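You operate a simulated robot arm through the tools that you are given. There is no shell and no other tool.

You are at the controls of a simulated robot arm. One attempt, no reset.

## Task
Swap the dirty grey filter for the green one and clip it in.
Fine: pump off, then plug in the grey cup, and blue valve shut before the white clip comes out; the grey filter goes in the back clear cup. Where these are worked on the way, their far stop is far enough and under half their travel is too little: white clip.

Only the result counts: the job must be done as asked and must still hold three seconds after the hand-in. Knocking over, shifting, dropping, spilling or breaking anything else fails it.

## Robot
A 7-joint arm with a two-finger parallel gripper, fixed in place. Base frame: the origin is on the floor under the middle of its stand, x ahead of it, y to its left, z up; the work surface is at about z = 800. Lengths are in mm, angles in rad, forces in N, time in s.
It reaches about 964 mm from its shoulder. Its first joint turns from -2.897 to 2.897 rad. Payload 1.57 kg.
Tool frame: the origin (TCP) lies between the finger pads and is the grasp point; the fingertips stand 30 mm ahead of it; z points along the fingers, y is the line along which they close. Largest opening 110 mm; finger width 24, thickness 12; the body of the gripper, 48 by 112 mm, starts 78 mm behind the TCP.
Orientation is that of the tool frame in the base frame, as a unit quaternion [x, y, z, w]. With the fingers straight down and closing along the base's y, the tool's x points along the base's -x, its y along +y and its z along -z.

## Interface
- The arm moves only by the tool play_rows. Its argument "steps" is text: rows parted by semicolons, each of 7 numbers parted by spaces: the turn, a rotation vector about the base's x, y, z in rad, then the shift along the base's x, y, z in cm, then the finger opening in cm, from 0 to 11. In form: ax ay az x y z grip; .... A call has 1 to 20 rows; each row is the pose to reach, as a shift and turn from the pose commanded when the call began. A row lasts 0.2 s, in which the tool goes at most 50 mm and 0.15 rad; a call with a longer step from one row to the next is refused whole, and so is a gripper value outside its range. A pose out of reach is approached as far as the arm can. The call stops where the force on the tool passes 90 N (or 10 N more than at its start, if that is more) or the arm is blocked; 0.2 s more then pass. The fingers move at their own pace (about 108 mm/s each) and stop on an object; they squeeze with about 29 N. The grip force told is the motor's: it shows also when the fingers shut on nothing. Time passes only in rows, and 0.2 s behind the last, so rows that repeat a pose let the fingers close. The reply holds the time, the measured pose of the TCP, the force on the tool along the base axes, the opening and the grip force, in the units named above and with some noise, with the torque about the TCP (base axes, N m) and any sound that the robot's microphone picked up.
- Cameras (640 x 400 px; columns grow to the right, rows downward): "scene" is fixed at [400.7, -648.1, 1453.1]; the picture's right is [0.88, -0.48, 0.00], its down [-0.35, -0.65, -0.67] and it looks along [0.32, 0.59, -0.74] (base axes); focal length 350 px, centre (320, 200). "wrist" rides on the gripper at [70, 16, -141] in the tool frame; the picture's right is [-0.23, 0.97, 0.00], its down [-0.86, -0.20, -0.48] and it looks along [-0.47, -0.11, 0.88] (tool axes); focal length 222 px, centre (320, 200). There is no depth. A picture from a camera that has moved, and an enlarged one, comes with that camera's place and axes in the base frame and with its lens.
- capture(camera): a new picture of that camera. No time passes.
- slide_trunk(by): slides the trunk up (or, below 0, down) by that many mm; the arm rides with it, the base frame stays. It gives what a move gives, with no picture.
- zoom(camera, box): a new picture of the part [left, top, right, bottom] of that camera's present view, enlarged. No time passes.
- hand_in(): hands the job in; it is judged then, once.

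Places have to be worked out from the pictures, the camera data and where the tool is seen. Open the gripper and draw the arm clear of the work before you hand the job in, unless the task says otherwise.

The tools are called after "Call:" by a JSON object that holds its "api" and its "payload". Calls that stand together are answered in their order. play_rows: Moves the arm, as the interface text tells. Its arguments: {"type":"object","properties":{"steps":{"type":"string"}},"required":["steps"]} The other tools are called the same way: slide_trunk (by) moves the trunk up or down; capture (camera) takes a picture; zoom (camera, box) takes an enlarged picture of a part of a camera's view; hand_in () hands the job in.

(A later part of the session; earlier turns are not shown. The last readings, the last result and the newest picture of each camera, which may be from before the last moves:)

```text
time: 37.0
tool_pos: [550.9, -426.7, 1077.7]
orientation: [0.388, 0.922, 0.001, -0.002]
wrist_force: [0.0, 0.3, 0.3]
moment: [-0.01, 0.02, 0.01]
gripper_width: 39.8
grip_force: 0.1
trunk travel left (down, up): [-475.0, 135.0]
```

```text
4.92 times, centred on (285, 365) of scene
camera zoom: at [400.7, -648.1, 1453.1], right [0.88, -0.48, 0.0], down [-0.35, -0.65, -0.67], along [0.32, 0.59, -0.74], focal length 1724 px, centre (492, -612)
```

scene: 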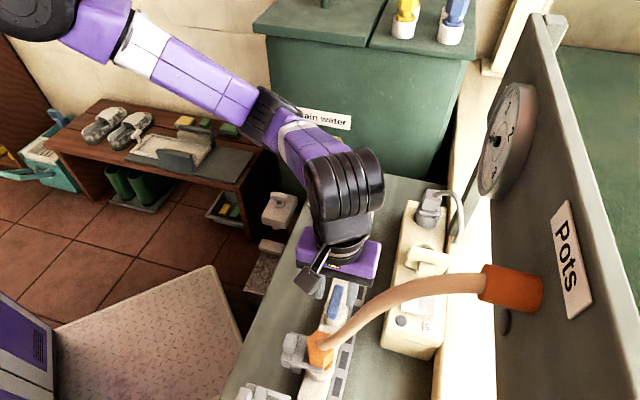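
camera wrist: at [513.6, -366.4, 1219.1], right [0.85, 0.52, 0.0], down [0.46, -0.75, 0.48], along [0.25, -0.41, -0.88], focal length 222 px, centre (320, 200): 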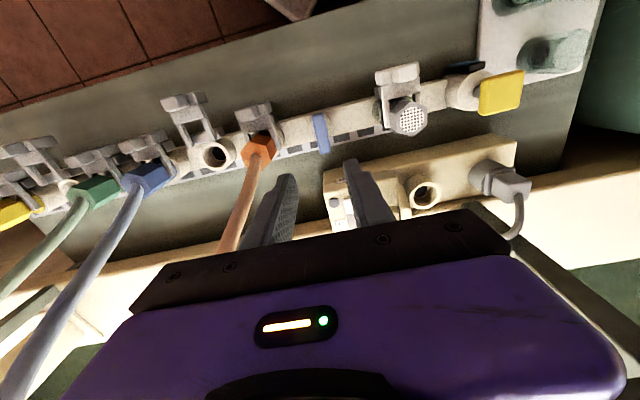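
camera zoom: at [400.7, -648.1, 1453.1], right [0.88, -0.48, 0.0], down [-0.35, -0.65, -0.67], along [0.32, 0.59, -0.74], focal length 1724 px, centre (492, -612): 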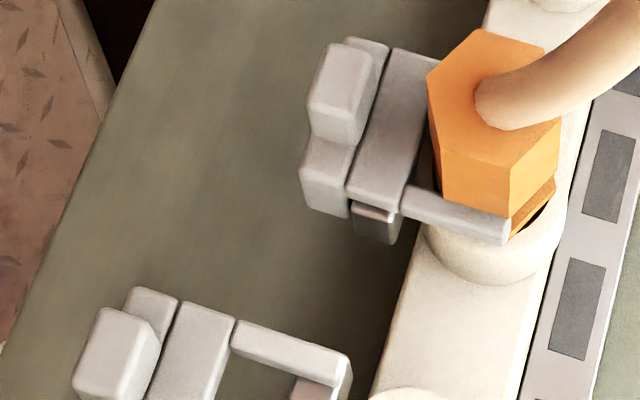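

The empty port shows the clip slides out toward the robot by about 34 mm. I move over the white clip's tab with the fingers open 46 mm, staying above the filter head.

Call:
{"api": "play_rows", "payload": {"steps": "0 0 0.003 1.1 2.85 -1.5 4.6; 0 0 0.006 2.2 5.7 -3.5 4.6; 0 0 0.01 3.3 8.55 -5.5 4.6; 0 0 0.01 4.36 11.41 -7.5 4.6; 0 0 0.01 4.36 11.41 -7.5 4.6"}}

Call:
{"api": "capture", "payload": {"camera": "wrist"}}

Call:
{"api": "zoom", "payload": {"camera": "scene", "box": [290, 190, 400, 290]}}

```text
time: 38.2
tool_pos: [595.4, -311.5, 1002.1]
orientation: [0.382, 0.924, 0.0, 0.0]
wrist_force: [0.5, -0.3, -0.3]
moment: [-0.03, 0.0, -0.02]
gripper_width: 45.9
grip_force: 0.1
trunk travel left (down, up): [-475.0, 135.0]
```

```text
taken
camera wrist: at [557.6, -250.7, 1144.2], right [0.85, 0.53, 0.0], down [0.46, -0.75, 0.48], along [0.25, -0.41, -0.88], focal length 222 px, centre (320, 200)
```

wrist: 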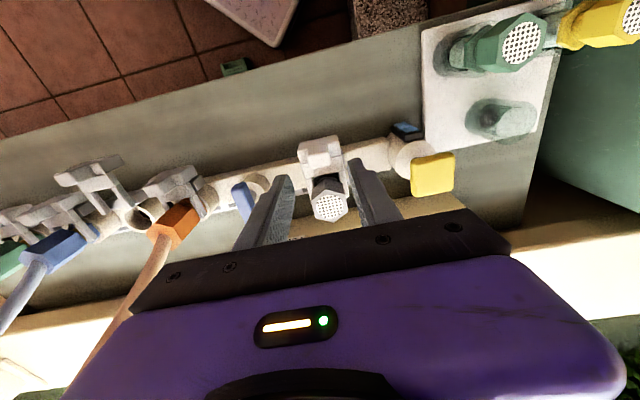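

```text
4.00 times, centred on (345, 240) of scene
camera zoom: at [400.7, -648.1, 1453.1], right [0.88, -0.48, 0.0], down [-0.35, -0.65, -0.67], along [0.32, 0.59, -0.74], focal length 1401 px, centre (220, 40)
```

zoom: 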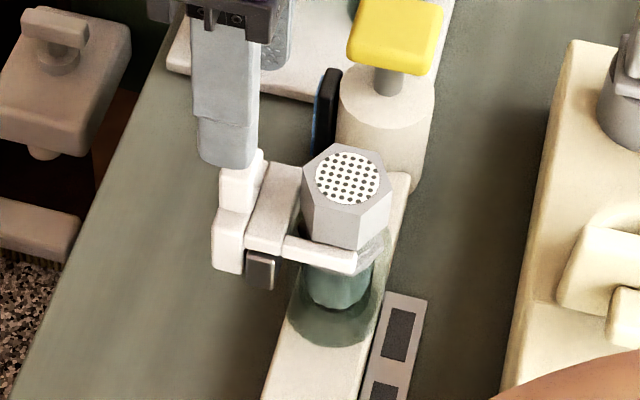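

I zoom in on the clip from this close view to confirm the tab position.

Call:
{"api": "zoom", "payload": {"camera": "wrist", "box": [285, 120, 365, 230]}}

Call:
{"api": "zoom", "payload": {"camera": "wrist", "box": [295, 130, 355, 170]}}

```text
3.64 times, centred on (325, 175) of wrist
camera zoom: at [557.6, -250.7, 1144.2], right [0.85, 0.53, 0.0], down [0.46, -0.75, 0.48], along [0.25, -0.41, -0.88], focal length 808 px, centre (302, 291)
```

zoom: 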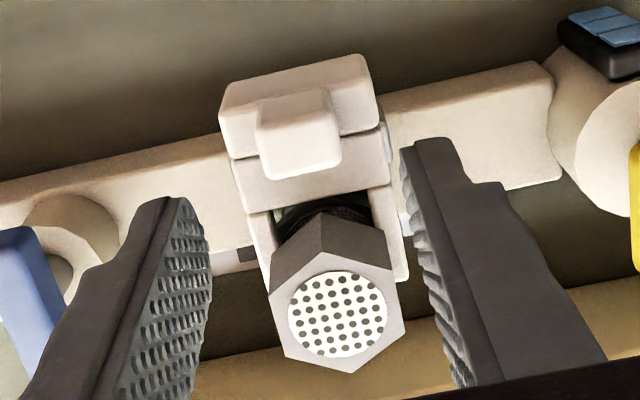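

```text
10.00 times, centred on (325, 150) of wrist
camera zoom: at [557.6, -250.7, 1144.2], right [0.85, 0.53, 0.0], down [0.46, -0.75, 0.48], along [0.25, -0.41, -0.88], focal length 2221 px, centre (270, 700)
```

zoom: 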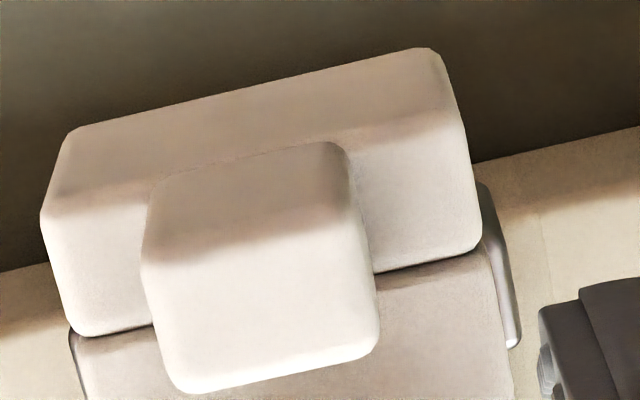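

The tab top centre is confirmed at n=643, s=199.6, about 21 mm wide and 14 mm thick. I go down around it to TCP z≈936 and close.

Call:
{"api": "play_rows", "payload": {"steps": "0 0 0 0 -0.14 -2.5 4.6; 0 0 0 0 -0.14 -5 4.6; 0 0 0 0 -0.14 -6.5 4.6; 0 0 0 0 -0.14 -6.5 4.6"}}

Call:
{"api": "zoom", "payload": {"camera": "scene", "box": [290, 190, 400, 290]}}

Call:
{"api": "zoom", "payload": {"camera": "wrist", "box": [255, 110, 395, 230]}}

```text
time: 39.2
tool_pos: [595.8, -312.3, 940.0]
orientation: [0.382, 0.924, -0.001, 0.001]
wrist_force: [-2.7, -0.3, 39.9]
moment: [0.36, -0.24, 0.23]
gripper_width: 46.1
grip_force: 0.0
trunk travel left (down, up): [-475.0, 135.0]
```

```text
4.00 times, centred on (345, 240) of scene
camera zoom: at [400.7, -648.1, 1453.1], right [0.88, -0.48, 0.0], down [-0.35, -0.65, -0.67], along [0.32, 0.59, -0.74], focal length 1401 px, centre (220, 40)
```

zoom: 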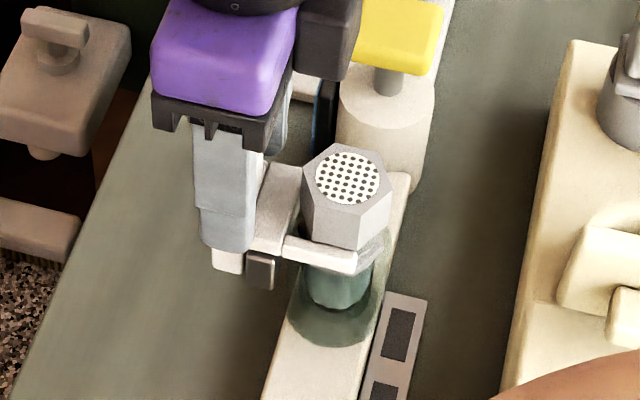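

```text
3.33 times, centred on (325, 170) of wrist
camera zoom: at [556.9, -250.6, 1081.0], right [0.85, 0.53, 0.0], down [0.46, -0.74, 0.48], along [0.26, -0.41, -0.88], focal length 740 px, centre (303, 300)
```

zoom: 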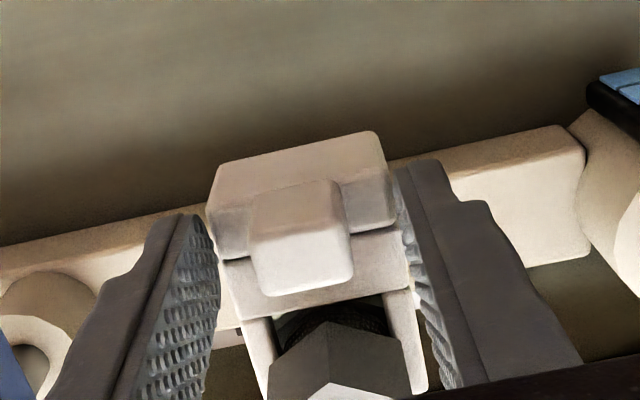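

There is a 40 N upward force because the fingertips touched the clip's block top at about z=910. I raise to TCP z≈943 at once, then close on the tab.

Call:
{"api": "play_rows", "payload": {"steps": "0 0 0 0 0 0.65 4.6; 0 0 0 0 0 0.65 4.6; 0 0 0 0 0 0.65 3; 0 0 0 0 0 0.65 1.5; 0 0 0 0 0 0.65 1.5"}}

Call:
{"api": "zoom", "payload": {"camera": "scene", "box": [290, 190, 400, 290]}}

Call:
{"api": "zoom", "payload": {"camera": "wrist", "box": [255, 110, 395, 230]}}

```text
time: 40.4
tool_pos: [596.1, -313.0, 944.5]
orientation: [0.383, 0.924, 0.001, -0.001]
wrist_force: [-1.9, -0.7, -8.1]
moment: [-0.07, -0.03, 0.01]
gripper_width: 21.6
grip_force: 34.4
trunk travel left (down, up): [-475.0, 135.0]
```

```text
4.00 times, centred on (345, 240) of scene
camera zoom: at [400.7, -648.1, 1453.1], right [0.88, -0.48, 0.0], down [-0.35, -0.65, -0.67], along [0.32, 0.59, -0.74], focal length 1401 px, centre (220, 40)
```

zoom: 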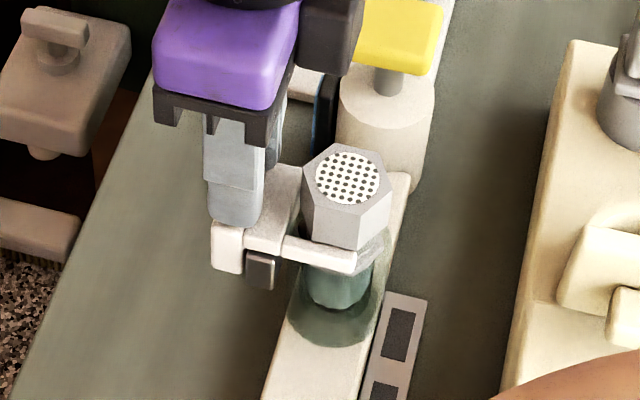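

```text
3.33 times, centred on (325, 170) of wrist
camera zoom: at [557.6, -251.5, 1085.4], right [0.85, 0.53, 0.0], down [0.46, -0.75, 0.48], along [0.25, -0.41, -0.88], focal length 740 px, centre (303, 300)
```

zoom: 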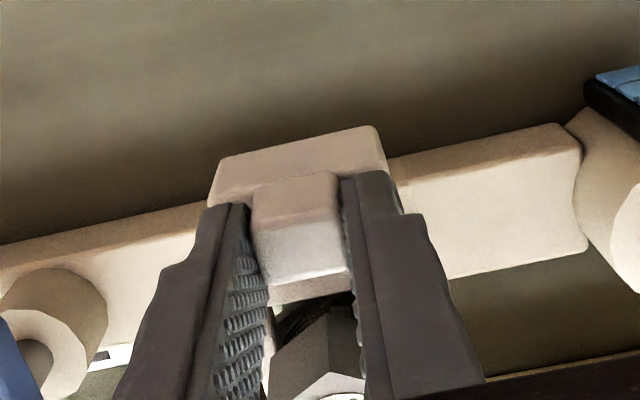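

The tab is held at 21.6 mm. I pull the clip straight toward the robot along -n, first 12 mm.

Call:
{"api": "play_rows", "payload": {"steps": "0 0 0 -0.28 0.28 -0.05 1.5; 0 0 0 -0.57 0.57 -0.05 1.5; 0 0 0 -0.85 0.85 -0.05 1.5; 0 0 0 -0.85 0.85 -0.05 1.5"}}

Call:
{"api": "zoom", "payload": {"camera": "scene", "box": [290, 190, 400, 290]}}

```text
time: 41.4
tool_pos: [586.2, -303.8, 944.2]
orientation: [0.384, 0.923, -0.001, -0.002]
wrist_force: [-7.7, -8.0, -9.4]
moment: [-0.16, 0.12, 0.06]
gripper_width: 21.3
grip_force: 34.5
trunk travel left (down, up): [-475.0, 135.0]
```

```text
4.00 times, centred on (345, 240) of scene
camera zoom: at [400.7, -648.1, 1453.1], right [0.88, -0.48, 0.0], down [-0.35, -0.65, -0.67], along [0.32, 0.59, -0.74], focal length 1401 px, centre (220, 40)
```

zoom: 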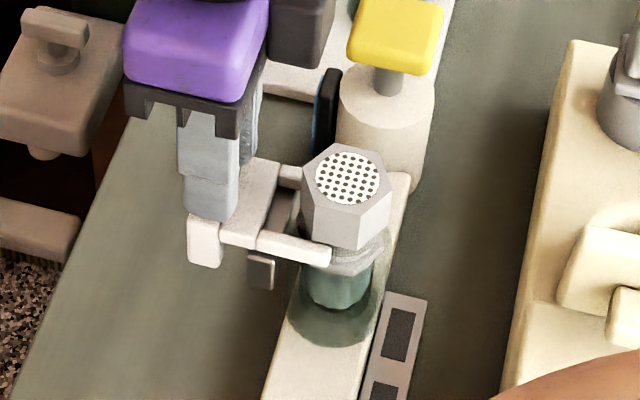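

The clip slides out. There is a slight -s load of 11 N, so I correct 1 mm that way and keep pulling toward the far stop.

Call:
{"api": "play_rows", "payload": {"steps": "0 0 0 -0.35 0.2 0 1.5; 0 0 0 -0.7 0.55 0 1.5; 0 0 0 -1.05 0.9 0 1.5; 0 0 0 -1.4 1.25 0 1.5; 0 0 0 -1.7 1.55 0 1.5; 0 0 0 -1.7 1.55 0 1.5"}}

Call:
{"api": "zoom", "payload": {"camera": "scene", "box": [290, 190, 400, 290]}}

```text
time: 42.8
tool_pos: [572.0, -288.7, 944.1]
orientation: [0.383, 0.924, 0.001, 0.001]
wrist_force: [-5.7, -5.2, 14.8]
moment: [-0.28, 0.0, 0.0]
gripper_width: 21.6
grip_force: 34.6
trunk travel left (down, up): [-475.0, 135.0]
```

```text
4.00 times, centred on (345, 240) of scene
camera zoom: at [400.7, -648.1, 1453.1], right [0.88, -0.48, 0.0], down [-0.35, -0.65, -0.67], along [0.32, 0.59, -0.74], focal length 1401 px, centre (220, 40)
```

zoom: 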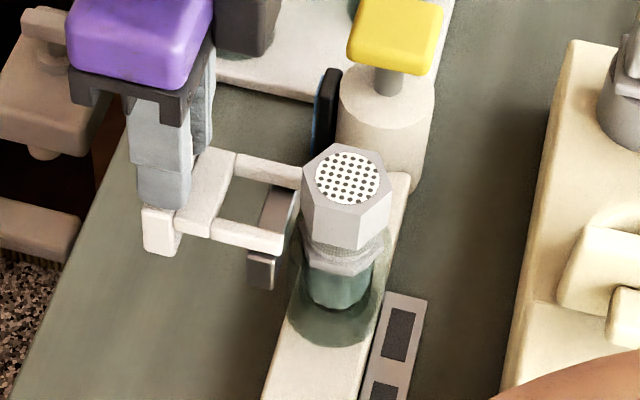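

It has been pulled 34 mm and the arms now clear the filter neck. I pull a few mm more to find the far stop.

Call:
{"api": "play_rows", "payload": {"steps": "0 0 0 -0.2 0.1 -0.05 1.5; 0 0 0 -0.4 0.3 -0.05 1.5; 0 0 0 -0.6 0.5 -0.05 1.5; 0 0 0 -0.6 0.5 -0.05 1.5"}}

Call:
{"api": "zoom", "payload": {"camera": "scene", "box": [290, 190, 400, 290]}}

```text
time: 43.8
tool_pos: [565.6, -284.2, 942.5]
orientation: [0.382, 0.924, 0.0, 0.0]
wrist_force: [18.6, -17.3, -0.6]
moment: [-0.46, -0.37, -0.07]
gripper_width: 22.0
grip_force: 34.9
trunk travel left (down, up): [-475.0, 135.0]
```

```text
4.00 times, centred on (345, 240) of scene
camera zoom: at [400.7, -648.1, 1453.1], right [0.88, -0.48, 0.0], down [-0.35, -0.65, -0.67], along [0.32, 0.59, -0.74], focal length 1401 px, centre (220, 40)
```

zoom: 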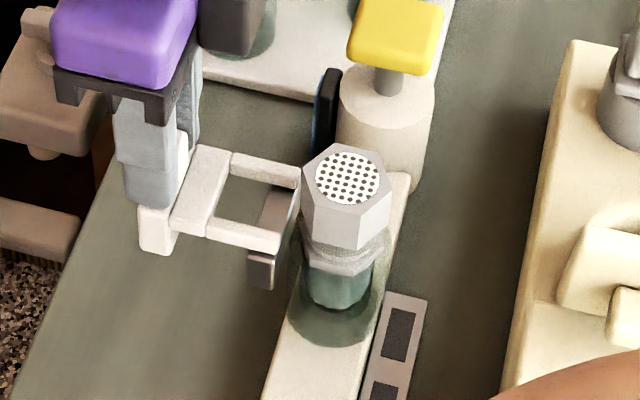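

The 25 N resistance shows the clip is at its far stop, about 39 mm out. I relax 1 mm, release the tab and rise.

Call:
{"api": "play_rows", "payload": {"steps": "0 0 0 0.15 -0.15 0 1.5; 0 0 0 0.15 -0.15 0 5; 0 0 0 0.15 -0.15 0 5; 0 0 0 0.15 -0.15 3 5; 0 0 0 0.15 -0.15 7 5"}}

Call:
{"api": "capture", "payload": {"camera": "wrist"}}

Call:
{"api": "zoom", "payload": {"camera": "scene", "box": [290, 190, 400, 290]}}

```text
time: 45.0
tool_pos: [566.3, -286.0, 1010.3]
orientation: [0.383, 0.924, 0.0, -0.001]
wrist_force: [0.4, -0.1, 0.3]
moment: [-0.01, 0.01, 0.01]
gripper_width: 50.0
grip_force: 0.1
trunk travel left (down, up): [-475.0, 135.0]
```

```text
taken
camera wrist: at [528.9, -225.2, 1152.6], right [0.85, 0.53, 0.0], down [0.46, -0.75, 0.48], along [0.25, -0.41, -0.88], focal length 222 px, centre (320, 200)
```

wrist: 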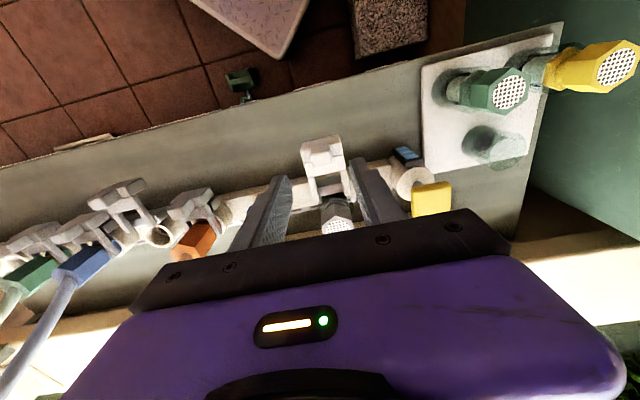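

```text
4.00 times, centred on (345, 240) of scene
camera zoom: at [400.7, -648.1, 1453.1], right [0.88, -0.48, 0.0], down [-0.35, -0.65, -0.67], along [0.32, 0.59, -0.74], focal length 1401 px, centre (220, 40)
```

zoom: 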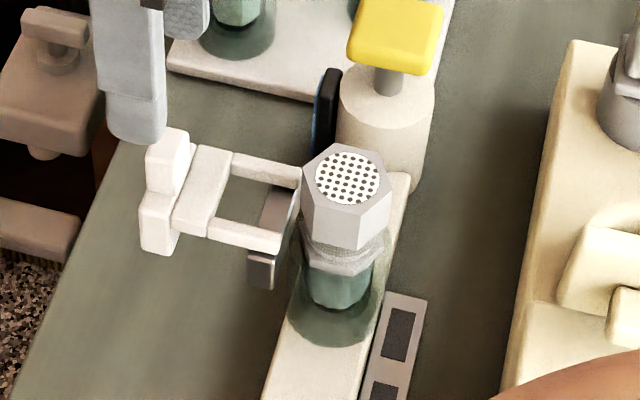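

The clip stays out and the filter is free. I move over the grey filter head, at n=689, s=200.2 with flats facing ±s, with the fingers open 54 mm.

Call:
{"api": "play_rows", "payload": {"steps": "0 0 0 3 -2.9 0.5 5.4; 0 0 0 5 -4.8 0.5 5.4; 0 0 0 6.24 -5.96 0 5.4; 0 0 0 6.24 -5.96 0 5.4"}}

Call:
{"api": "capture", "payload": {"camera": "wrist"}}

Call:
{"api": "zoom", "payload": {"camera": "scene", "box": [290, 170, 400, 280]}}

```text
time: 46.0
tool_pos: [629.8, -343.7, 1012.3]
orientation: [0.382, 0.924, 0.0, 0.001]
wrist_force: [0.5, -0.1, 0.8]
moment: [-0.01, -0.01, 0.02]
gripper_width: 54.1
grip_force: 0.0
trunk travel left (down, up): [-475.0, 135.0]
```

```text
taken
camera wrist: at [591.0, -282.3, 1154.2], right [0.85, 0.53, 0.0], down [0.46, -0.75, 0.48], along [0.25, -0.41, -0.88], focal length 222 px, centre (320, 200)
```

wrist: 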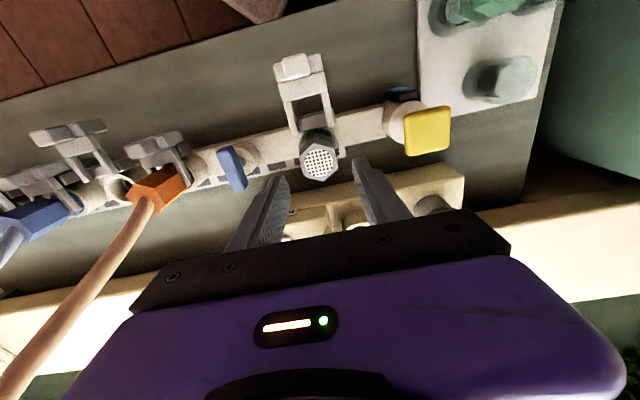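

```text
3.64 times, centred on (345, 225) of scene
camera zoom: at [400.7, -648.1, 1453.1], right [0.88, -0.48, 0.0], down [-0.35, -0.65, -0.67], along [0.32, 0.59, -0.74], focal length 1273 px, centre (229, 109)
```

zoom: 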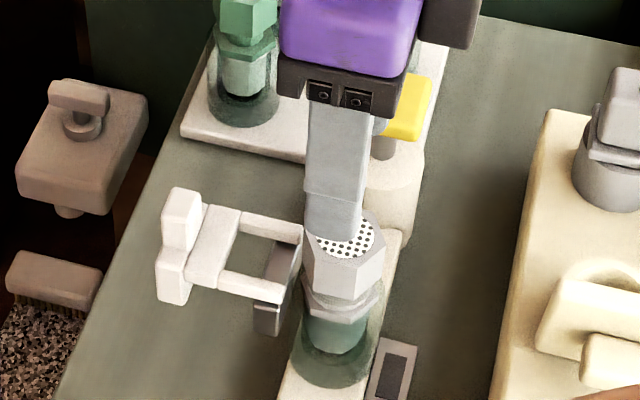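

The tool is centred over the filter head. I descend to TCP z≈945 and close on the hex flats.

Call:
{"api": "play_rows", "payload": {"steps": "0 0 0 -0.07 -0.11 -3 5.4; 0 0 0 -0.07 -0.11 -5.5 5.4; 0 0 0 -0.07 -0.11 -6.6 5.4; 0 0 0 -0.07 -0.11 -6.6 5.4"}}

Call:
{"api": "zoom", "payload": {"camera": "scene", "box": [290, 170, 400, 280]}}

Call:
{"api": "zoom", "payload": {"camera": "wrist", "box": [240, 110, 400, 230]}}

```text
time: 47.0
tool_pos: [628.2, -346.2, 946.4]
orientation: [0.382, 0.924, 0.0, 0.0]
wrist_force: [0.3, 0.1, -0.4]
moment: [-0.02, -0.01, -0.01]
gripper_width: 54.4
grip_force: 0.1
trunk travel left (down, up): [-475.0, 135.0]
```

```text
3.64 times, centred on (345, 225) of scene
camera zoom: at [400.7, -648.1, 1453.1], right [0.88, -0.48, 0.0], down [-0.35, -0.65, -0.67], along [0.32, 0.59, -0.74], focal length 1273 px, centre (229, 109)
```

zoom: 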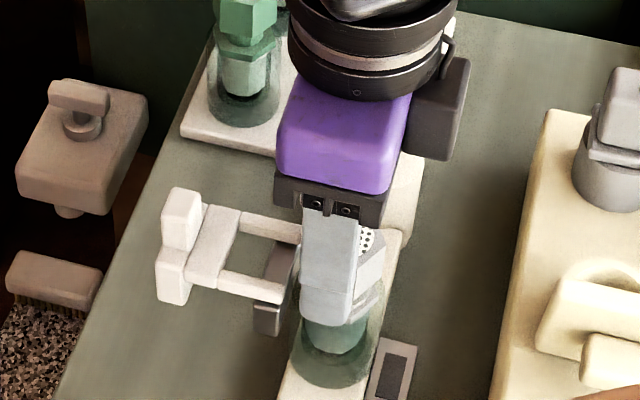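

```text
3.33 times, centred on (320, 170) of wrist
camera zoom: at [590.0, -284.9, 1088.6], right [0.85, 0.53, 0.0], down [0.46, -0.75, 0.48], along [0.25, -0.41, -0.88], focal length 740 px, centre (320, 300)
```

zoom: 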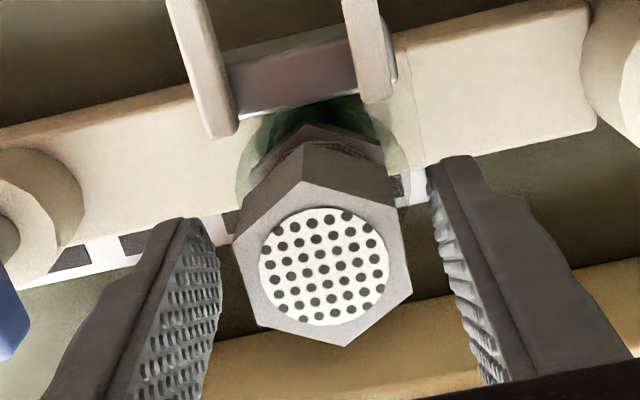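

The hex sits between the pads with its flats facing them. I close the fingers.

Call:
{"api": "play_rows", "payload": {"steps": "0 0 0 0 0 0 4; 0 0 0 0 0 0 2.8; 0 0 0 0 0 0 2.8; 0 0 0 0 0 0 2.8"}}

```text
time: 48.0
tool_pos: [629.2, -345.9, 946.4]
orientation: [0.383, 0.924, 0.0, 0.0]
wrist_force: [-0.3, 0.1, -0.2]
moment: [-0.04, 0.04, 0.01]
gripper_width: 36.2
grip_force: 28.8
trunk travel left (down, up): [-475.0, 135.0]
```

The head is gripped at 36.2 mm, as expected. I lift straight up slowly and watch the force.

Call:
{"api": "play_rows", "payload": {"steps": "0 0 0 0 0 0.4 2.8; 0 0 0 0 0 1 2.8; 0 0 0 0 0 2 2.8; 0 0 0 0 0 3 2.8; 0 0 0 0 0 4 2.8"}}

Call:
{"api": "zoom", "payload": {"camera": "scene", "box": [290, 150, 400, 280]}}

```text
time: 49.2
tool_pos: [628.6, -345.9, 988.4]
orientation: [0.382, 0.924, 0.0, 0.0]
wrist_force: [-0.4, -0.7, -1.8]
moment: [0.0, 0.02, -0.02]
gripper_width: 36.1
grip_force: 29.3
trunk travel left (down, up): [-475.0, 135.0]
```

```text
3.08 times, centred on (345, 215) of scene
camera zoom: at [400.7, -648.1, 1453.1], right [0.88, -0.48, 0.0], down [-0.35, -0.65, -0.67], along [0.32, 0.59, -0.74], focal length 1078 px, centre (243, 154)
```

zoom: 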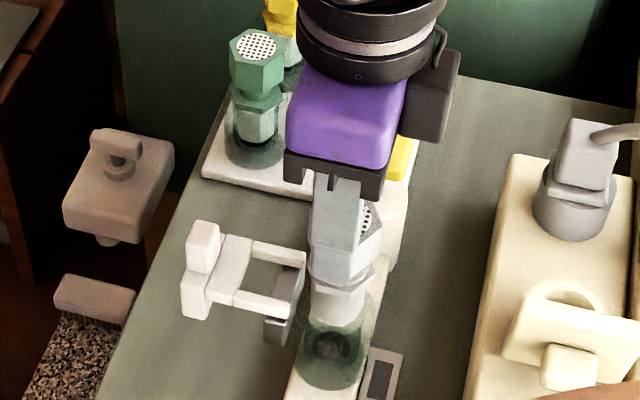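

The filter comes out freely with its body showing below the flange. I lift to z≈1075 to clear the yellow handle, then carry it part way toward the tray for a look.

Call:
{"api": "play_rows", "payload": {"steps": "0 0 0 0 0 4 2.8; 0 0 0 0 0 8.5 2.8; 0 0 0 1.5 3.5 9 2.8; 0 0 0 4.2 6.6 9 2.8; 0 0 0 7 9.6 9 2.8; 0 0 0 10.1 12.5 9 2.8; 0 0 0 10.1 12.5 9 2.8"}}

Call:
{"api": "capture", "payload": {"camera": "wrist"}}

Call:
{"api": "capture", "payload": {"camera": "scene"}}

```text
time: 50.8
tool_pos: [730.6, -219.4, 1076.2]
orientation: [0.382, 0.924, 0.0, 0.0]
wrist_force: [0.0, 0.1, -0.7]
moment: [-0.02, 0.02, 0.0]
gripper_width: 36.7
grip_force: 29.5
trunk travel left (down, up): [-475.0, 135.0]
```

```text
taken
camera wrist: at [692.0, -158.5, 1216.9], right [0.85, 0.53, 0.0], down [0.46, -0.75, 0.48], along [0.25, -0.41, -0.88], focal length 222 px, centre (320, 200)
```

wrist: 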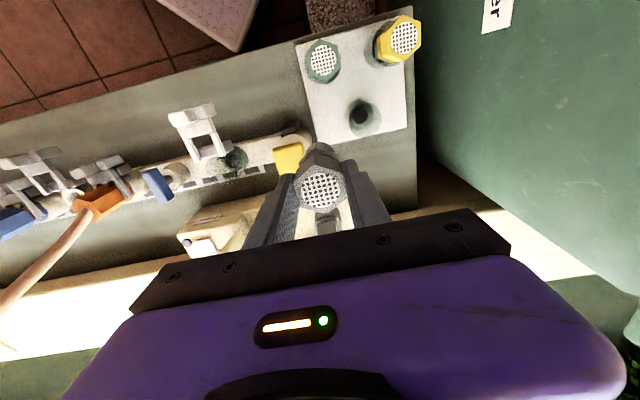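

```text
taken
```

scene: 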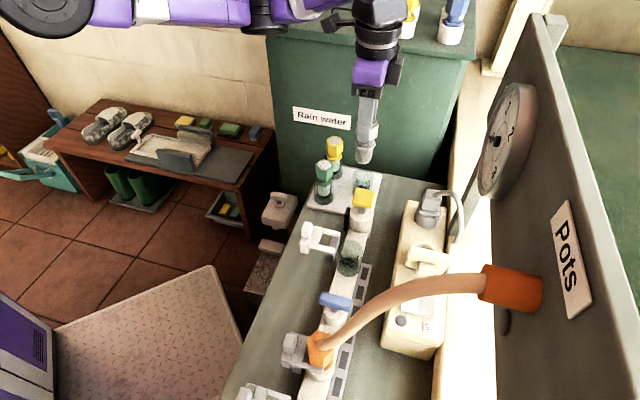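

The tray is well in view now. I zoom in on the empty cup and the green and yellow filters to place them precisely.

Call:
{"api": "zoom", "payload": {"camera": "wrist", "box": [325, 80, 405, 150]}}

Call:
{"api": "zoom", "payload": {"camera": "wrist", "box": [290, 0, 430, 110]}}

Call:
{"api": "zoom", "payload": {"camera": "scene", "box": [300, 110, 400, 220]}}

Call:
{"api": "zoom", "payload": {"camera": "scene", "box": [315, 220, 385, 290]}}

```text
5.71 times, centred on (365, 115) of wrist
camera zoom: at [692.0, -158.5, 1216.9], right [0.85, 0.53, 0.0], down [0.46, -0.75, 0.48], along [0.25, -0.41, -0.88], focal length 1269 px, centre (63, 686)
```

zoom: 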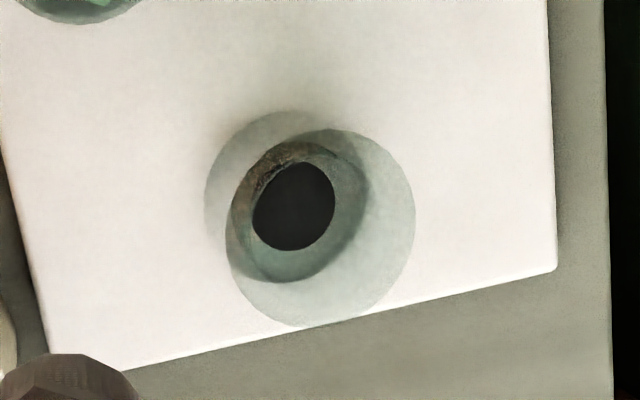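

```text
3.64 times, centred on (360, 55) of wrist
camera zoom: at [692.0, -158.5, 1216.9], right [0.85, 0.53, 0.0], down [0.46, -0.75, 0.48], along [0.25, -0.41, -0.88], focal length 808 px, centre (174, 727)
```

zoom: 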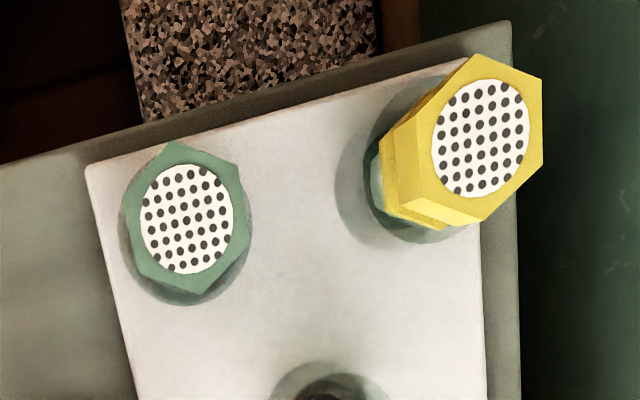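

```text
3.64 times, centred on (350, 165) of scene
camera zoom: at [400.7, -648.1, 1453.1], right [0.88, -0.48, 0.0], down [-0.35, -0.65, -0.67], along [0.32, 0.59, -0.74], focal length 1273 px, centre (211, 327)
```

zoom: 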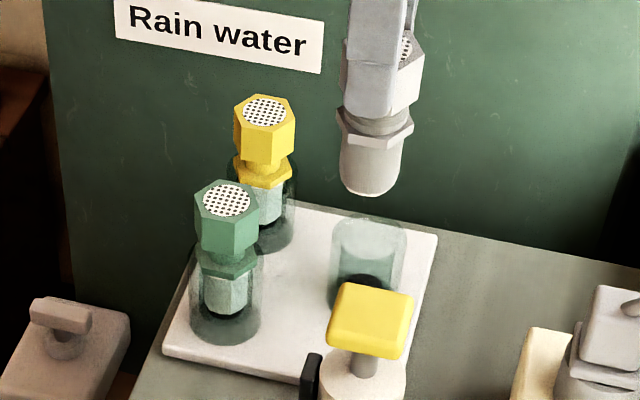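

```text
5.71 times, centred on (350, 255) of scene
camera zoom: at [400.7, -648.1, 1453.1], right [0.88, -0.48, 0.0], down [-0.35, -0.65, -0.67], along [0.32, 0.59, -0.74], focal length 2001 px, centre (149, -114)
```

zoom: 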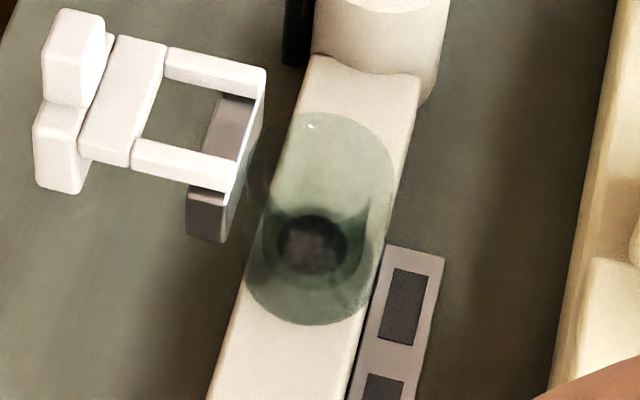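

I place the empty cup's rim at n=669.3, s=429.8, z=872, and the green filter top at n=586, s=386, z=917 with its flats also facing ±s. I carry the grey filter over the empty cup, keeping its bottom above the rim.

Call:
{"api": "play_rows", "payload": {"steps": "0 0 0 2.3 2.5 0 2.8; 0 0 0 4.65 5 0 2.8; 0 0 0 4.65 5 -3.5 2.8; 0 0 0 4.65 5 -7 2.8; 0 0 0 4.65 5 -7 2.8"}}

Call:
{"api": "capture", "payload": {"camera": "wrist"}}

Call:
{"api": "zoom", "payload": {"camera": "scene", "box": [310, 110, 410, 220]}}

```text
time: 52.0
tool_pos: [775.7, -171.8, 1006.9]
orientation: [0.383, 0.924, 0.001, 0.0]
wrist_force: [1.4, 0.1, -0.5]
moment: [0.01, 0.01, 0.0]
gripper_width: 36.4
grip_force: 28.9
trunk travel left (down, up): [-475.0, 135.0]
```

```text
taken
camera wrist: at [736.3, -111.0, 1149.2], right [0.85, 0.53, 0.0], down [0.46, -0.75, 0.48], along [0.25, -0.4, -0.88], focal length 222 px, centre (320, 200)
```

wrist: 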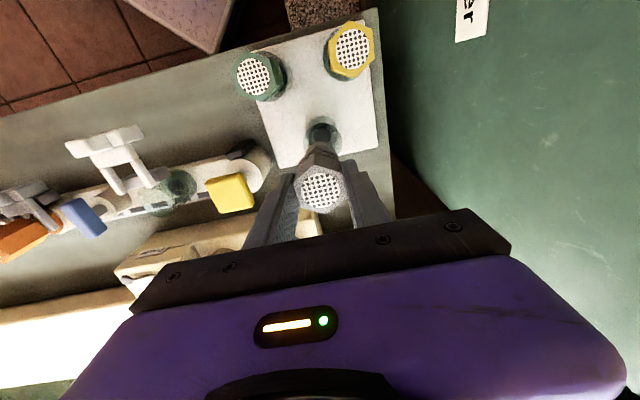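

```text
3.64 times, centred on (360, 165) of scene
camera zoom: at [400.7, -648.1, 1453.1], right [0.88, -0.48, 0.0], down [-0.35, -0.65, -0.67], along [0.32, 0.59, -0.74], focal length 1273 px, centre (174, 327)
```

zoom: 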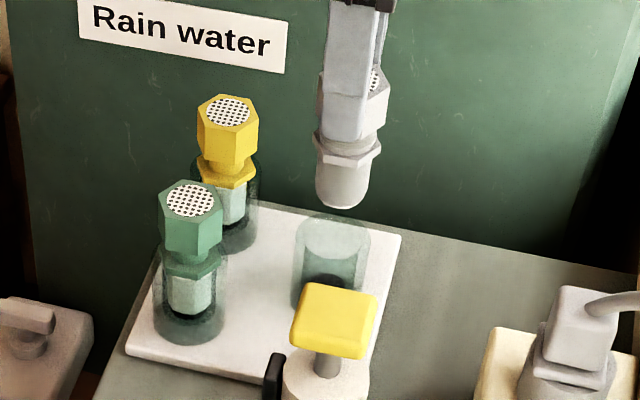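

The TCP reads n=670, s=427. I zoom in from the wrist to compare the filter body with the cup rim.

Call:
{"api": "zoom", "payload": {"camera": "wrist", "box": [280, 100, 370, 220]}}

Call:
{"api": "zoom", "payload": {"camera": "wrist", "box": [290, 110, 360, 160]}}

Call:
{"api": "zoom", "payload": {"camera": "scene", "box": [330, 130, 390, 210]}}

```text
3.33 times, centred on (325, 160) of wrist
camera zoom: at [736.3, -111.0, 1149.2], right [0.85, 0.53, 0.0], down [0.46, -0.75, 0.48], along [0.25, -0.4, -0.88], focal length 740 px, centre (303, 333)
```

zoom: 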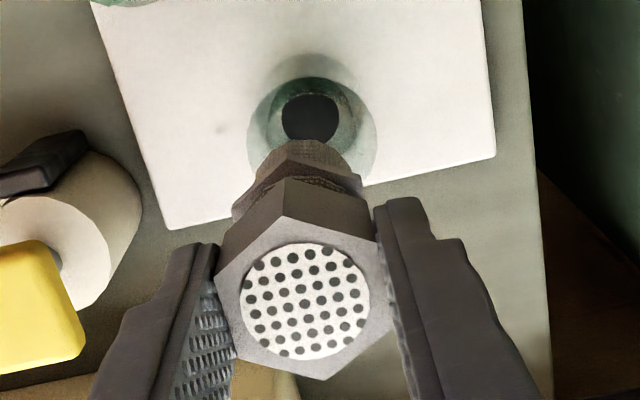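

```text
8.00 times, centred on (325, 135) of wrist
camera zoom: at [736.3, -111.0, 1149.2], right [0.85, 0.53, 0.0], down [0.46, -0.75, 0.48], along [0.25, -0.4, -0.88], focal length 1777 px, centre (280, 720)
```

zoom: 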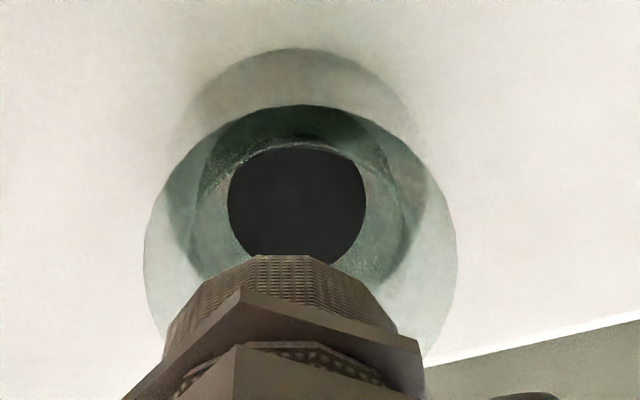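

```text
5.00 times, centred on (360, 170) of scene
camera zoom: at [400.7, -648.1, 1453.1], right [0.88, -0.48, 0.0], down [-0.35, -0.65, -0.67], along [0.32, 0.59, -0.74], focal length 1751 px, centre (120, 350)
```

zoom: 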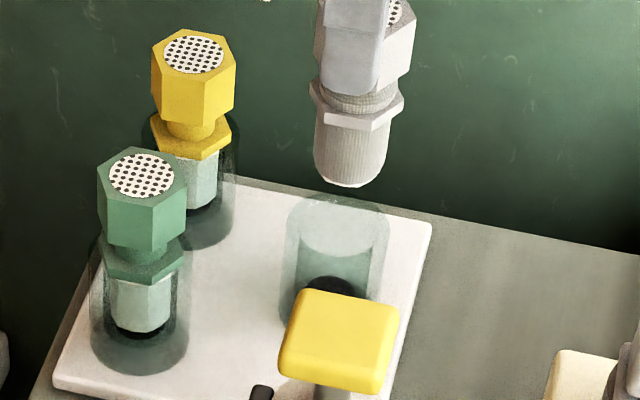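

By wrist the filter axis is at about (669.3, 425.9) against the rim at (667.8, 429.2), and the scene view also asks for a little -n. I shift Δs=+3, Δn=-2.3 and lower to just above the rim to recheck.

Call:
{"api": "play_rows", "payload": {"steps": "0 0 0 0.05 0.37 0 2.8; 0 0 0 0.05 0.37 -1.2 2.8; 0 0 0 0.05 0.37 -1.2 2.8"}}

Call:
{"api": "zoom", "payload": {"camera": "wrist", "box": [280, 100, 370, 220]}}

Call:
{"api": "zoom", "payload": {"camera": "scene", "box": [330, 130, 390, 210]}}

```text
time: 52.8
tool_pos: [775.8, -169.2, 999.2]
orientation: [0.383, 0.924, 0.003, 0.003]
wrist_force: [2.3, 2.0, 3.9]
moment: [-0.09, 0.19, -0.03]
gripper_width: 36.5
grip_force: 29.6
trunk travel left (down, up): [-475.0, 135.0]
```

```text
3.33 times, centred on (325, 160) of wrist
camera zoom: at [736.6, -108.8, 1140.4], right [0.85, 0.53, 0.01], down [0.46, -0.75, 0.48], along [0.26, -0.4, -0.88], focal length 740 px, centre (303, 333)
```

zoom: 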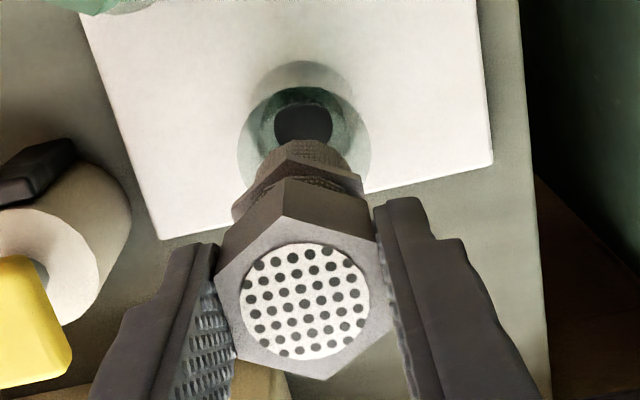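

```text
5.00 times, centred on (360, 170) of scene
camera zoom: at [400.7, -648.1, 1453.1], right [0.88, -0.48, 0.0], down [-0.35, -0.65, -0.67], along [0.32, 0.59, -0.74], focal length 1751 px, centre (120, 350)
```

zoom: 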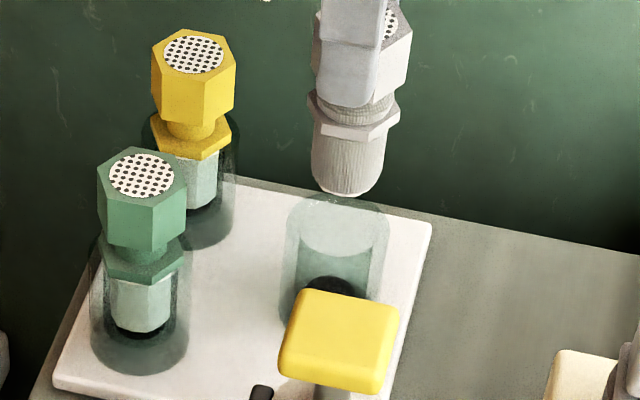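

The TCP sits at z=999 instead of 995 with a small force and a slight tilt. That could be a contact or a reach limit, so I look at the whole scene before going on.

Call:
{"api": "capture", "payload": {"camera": "scene"}}

Call:
{"api": "capture", "payload": {"camera": "wrist"}}

```text
taken
```

scene: 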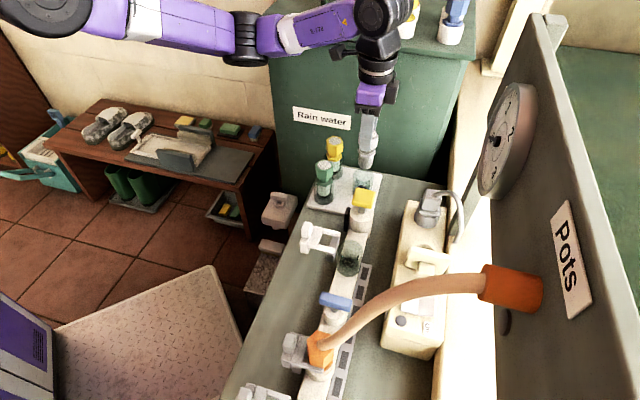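

```text
taken
camera wrist: at [736.6, -108.8, 1140.4], right [0.85, 0.53, 0.01], down [0.46, -0.75, 0.48], along [0.26, -0.4, -0.88], focal length 222 px, centre (320, 200)
```

wrist: 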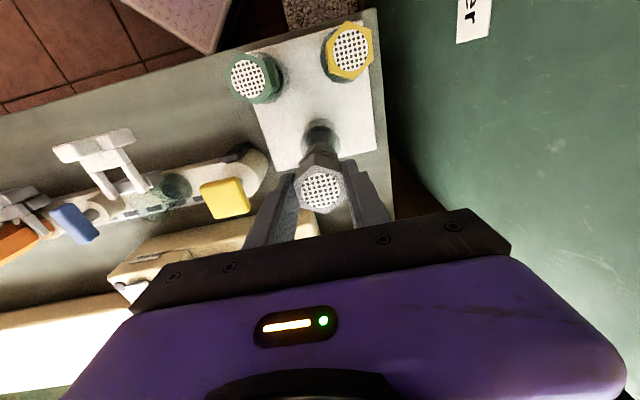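

The arm is almost fully stretched, so this is the reach limit and nothing is touching. I raise the tool 145 mm first, then slide the trunk down by about the same, so the shoulder is at a better height over the same spot.

Call:
{"api": "play_rows", "payload": {"steps": "0 0 0 0 0 3.5 2.8; 0 0 0 0 0 7.5 2.8; 0 0 0 0 0 11.5 2.8; 0 0 0 0 0 14.5 2.8; 0 0 0 0 0 14.5 2.8"}}

```text
time: 54.0
tool_pos: [772.6, -95.8, 1155.2]
orientation: [0.348, 0.937, 0.017, 0.0]
wrist_force: [1.1, 21.7, 4.6]
moment: [-2.11, 0.11, 0.04]
gripper_width: 36.6
grip_force: 28.3
trunk travel left (down, up): [-475.0, 135.0]
stopped in row 5: the arm was blocked; the commanded pose is now the measured one
```

The tool swung about 70 mm toward +y, tilted, and was stopped as blocked. I look at once to see what it is touching.

Call:
{"api": "capture", "payload": {"camera": "scene"}}

Call:
{"api": "capture", "payload": {"camera": "wrist"}}

```text
taken
```

scene: 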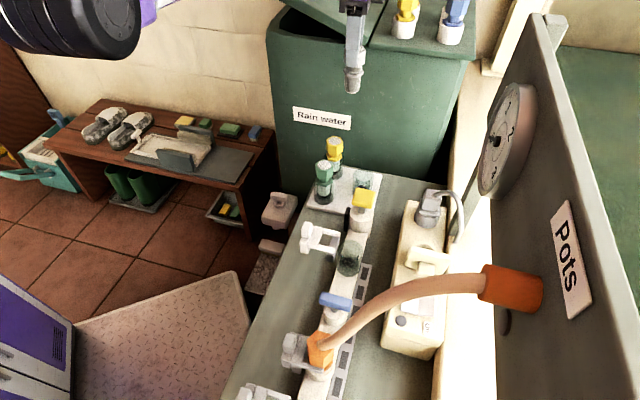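

```text
taken
camera wrist: at [728.7, -43.3, 1296.8], right [0.81, 0.59, 0.03], down [0.51, -0.73, 0.46], along [0.29, -0.36, -0.89], focal length 222 px, centre (320, 200)
```

wrist: 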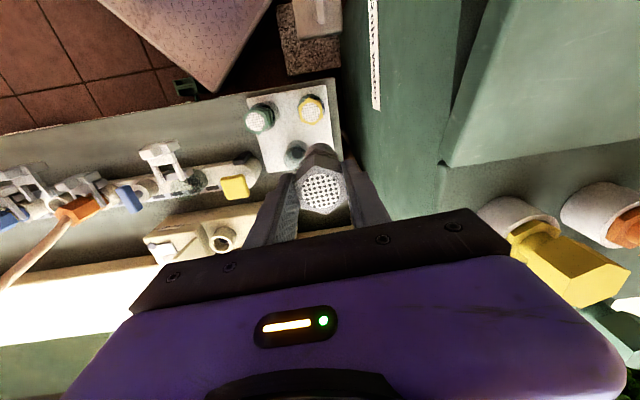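

The arm swung through an elbow reconfiguration near the tank. I zoom in on the tank top and the floor area to see whether anything was touched or moved.

Call:
{"api": "zoom", "payload": {"camera": "scene", "box": [230, 0, 490, 130]}}

Call:
{"api": "zoom", "payload": {"camera": "scene", "box": [0, 0, 260, 160]}}

Call:
{"api": "zoom", "payload": {"camera": "wrist", "box": [360, 0, 640, 260]}}

Call:
{"api": "zoom", "payload": {"camera": "scene", "box": [0, 240, 260, 400]}}

```text
2.46 times, centred on (360, 65) of scene
camera zoom: at [400.7, -648.1, 1453.1], right [0.88, -0.48, 0.0], down [-0.35, -0.65, -0.67], along [0.32, 0.59, -0.74], focal length 862 px, centre (222, 532)
```

zoom: 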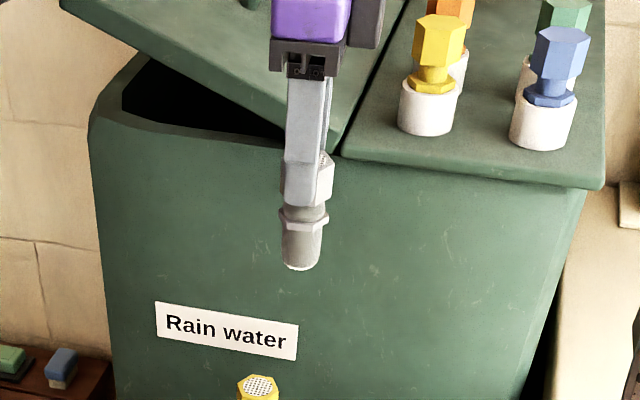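

```text
2.46 times, centred on (130, 80) of scene
camera zoom: at [400.7, -648.1, 1453.1], right [0.88, -0.48, 0.0], down [-0.35, -0.65, -0.67], along [0.32, 0.59, -0.74], focal length 862 px, centre (788, 495)
```

zoom: 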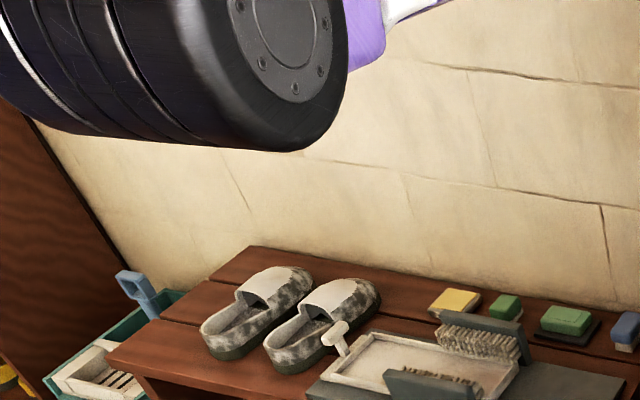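

```text
1.54 times, centred on (500, 130) of wrist
camera zoom: at [728.7, -43.3, 1296.8], right [0.81, 0.59, 0.03], down [0.51, -0.73, 0.46], along [0.29, -0.36, -0.89], focal length 342 px, centre (43, 308)
```

zoom: 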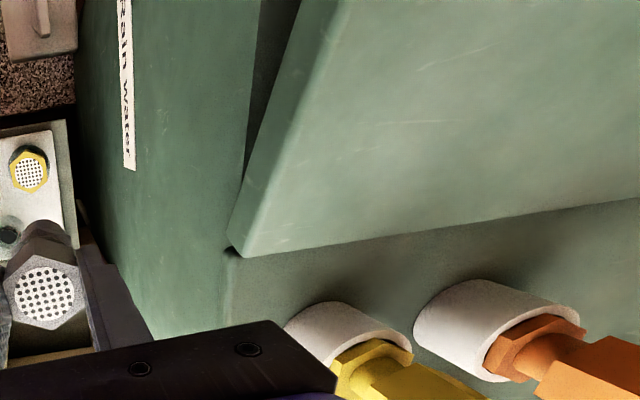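

```text
2.46 times, centred on (130, 320) of scene
camera zoom: at [400.7, -648.1, 1453.1], right [0.88, -0.48, 0.0], down [-0.35, -0.65, -0.67], along [0.32, 0.59, -0.74], focal length 862 px, centre (788, -95)
```

zoom: 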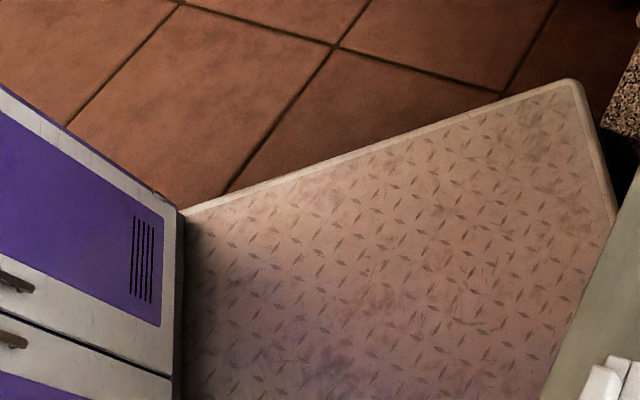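

The tank's lid flap is tilted up, apparently caught from below by the elbow during the raise. Time only passes in rows, so I hold still briefly to see whether the lid settles back.

Call:
{"api": "play_rows", "payload": {"steps": "0 0 0 0 0 0 2.8; 0 0 0 0 0 0 2.8"}}

Call:
{"api": "capture", "payload": {"camera": "scene"}}

```text
time: 54.3
tool_pos: [684.1, 99.7, 1139.0]
orientation: [0.29, 0.957, -0.019, 0.018]
wrist_force: [-39.8, 8.1, -4.6]
moment: [-3.91, -3.22, -0.89]
gripper_width: 35.3
grip_force: 28.9
trunk travel left (down, up): [-475.0, 135.0]
stopped in row 1: the arm was blocked; the commanded pose is now the measured one
```

```text
taken
```

scene: 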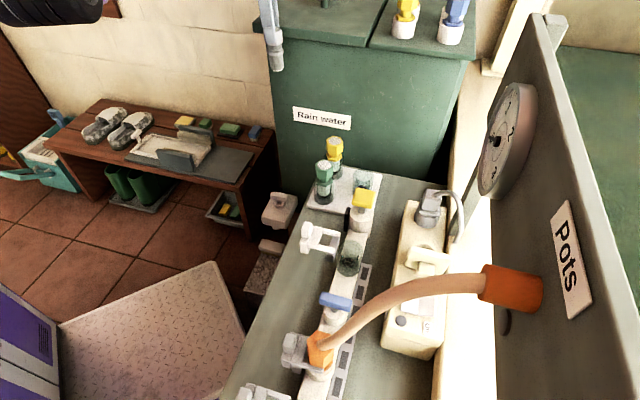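

The lid is back down flat, but the tool drifted further along the tank and is still reported blocked with about 40 N. I look through the wrist camera before commanding anything.

Call:
{"api": "capture", "payload": {"camera": "wrist"}}

Call:
{"api": "zoom", "payload": {"camera": "scene", "box": [200, 0, 480, 140]}}

Call:
{"api": "zoom", "payload": {"camera": "scene", "box": [0, 0, 200, 120]}}

```text
taken
camera wrist: at [631.9, 159.8, 1277.1], right [0.73, 0.68, -0.02], down [0.59, -0.62, 0.52], along [0.35, -0.39, -0.85], focal length 222 px, centre (320, 200)
```

wrist: 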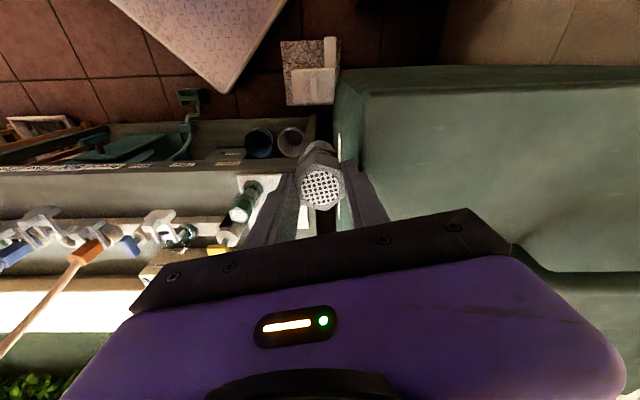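

```text
2.29 times, centred on (340, 70) of scene
camera zoom: at [400.7, -648.1, 1453.1], right [0.88, -0.48, 0.0], down [-0.35, -0.65, -0.67], along [0.32, 0.59, -0.74], focal length 800 px, centre (274, 497)
```

zoom: 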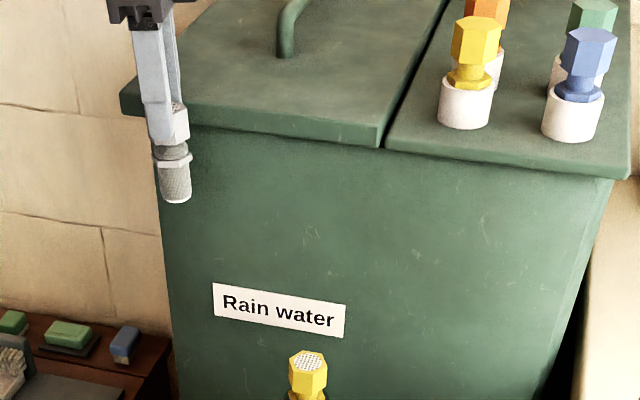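

```text
3.20 times, centred on (100, 60) of scene
camera zoom: at [400.7, -648.1, 1453.1], right [0.88, -0.48, 0.0], down [-0.35, -0.65, -0.67], along [0.32, 0.59, -0.74], focal length 1121 px, centre (1024, 648)
```

zoom: 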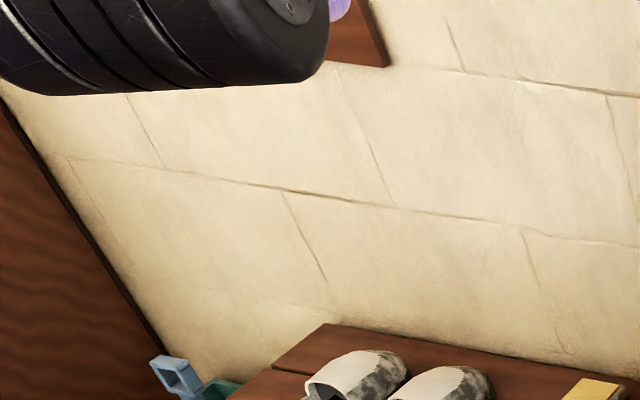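

The lid is closed as before, and the grey filter is still held at 35 mm. The tool rests against the lid's front-left corner, pushed toward -x, so I move gently away in that direction.

Call:
{"api": "play_rows", "payload": {"steps": "0 0 0 -1.5 0 0 2.8; 0 0 0 -3 -0.5 0 2.8"}}

Call:
{"api": "capture", "payload": {"camera": "scene"}}

```text
time: 54.9
tool_pos: [689.1, 51.3, 1138.3]
orientation: [0.311, 0.95, -0.014, 0.006]
wrist_force: [0.6, 0.5, -0.7]
moment: [-0.02, 0.0, -0.02]
gripper_width: 36.6
grip_force: 29.0
trunk travel left (down, up): [-475.0, 135.0]
```

```text
taken
```

scene: 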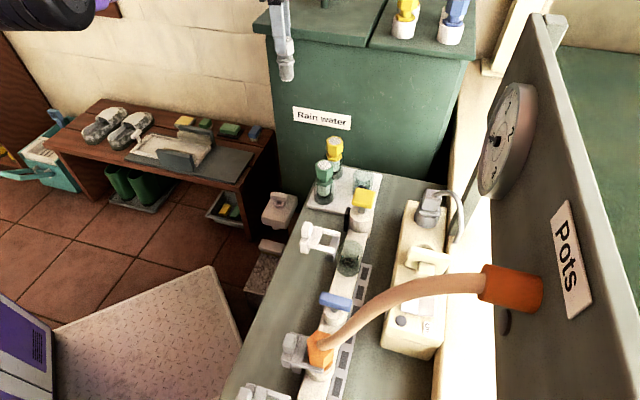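

Contact is gone and the arm is free, though its yaw is off by 0.15 rad. I hold for a moment to see that it is steady.

Call:
{"api": "play_rows", "payload": {"steps": "0 0 0 0 0 0 2.8; 0 0 0 0 0 0 2.8"}}

Call:
{"api": "capture", "payload": {"camera": "wrist"}}

```text
time: 55.5
tool_pos: [686.2, 50.5, 1136.8]
orientation: [0.312, 0.95, -0.016, 0.007]
wrist_force: [-0.2, 0.4, -0.9]
moment: [0.01, -0.01, 0.02]
gripper_width: 36.1
grip_force: 28.5
trunk travel left (down, up): [-475.0, 135.0]
```

```text
taken
camera wrist: at [638.3, 110.6, 1276.2], right [0.76, 0.65, -0.02], down [0.57, -0.65, 0.5], along [0.32, -0.39, -0.86], focal length 222 px, centre (320, 200)
```

wrist: 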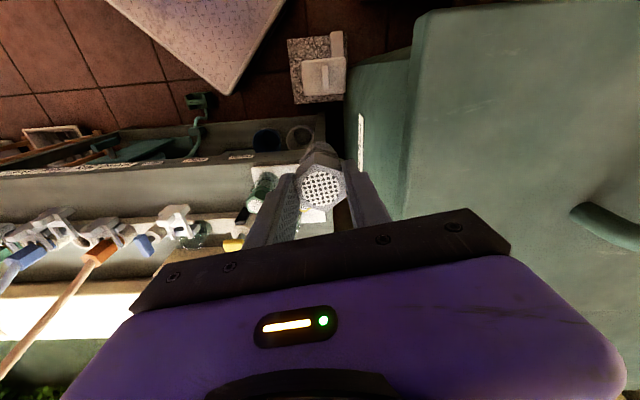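

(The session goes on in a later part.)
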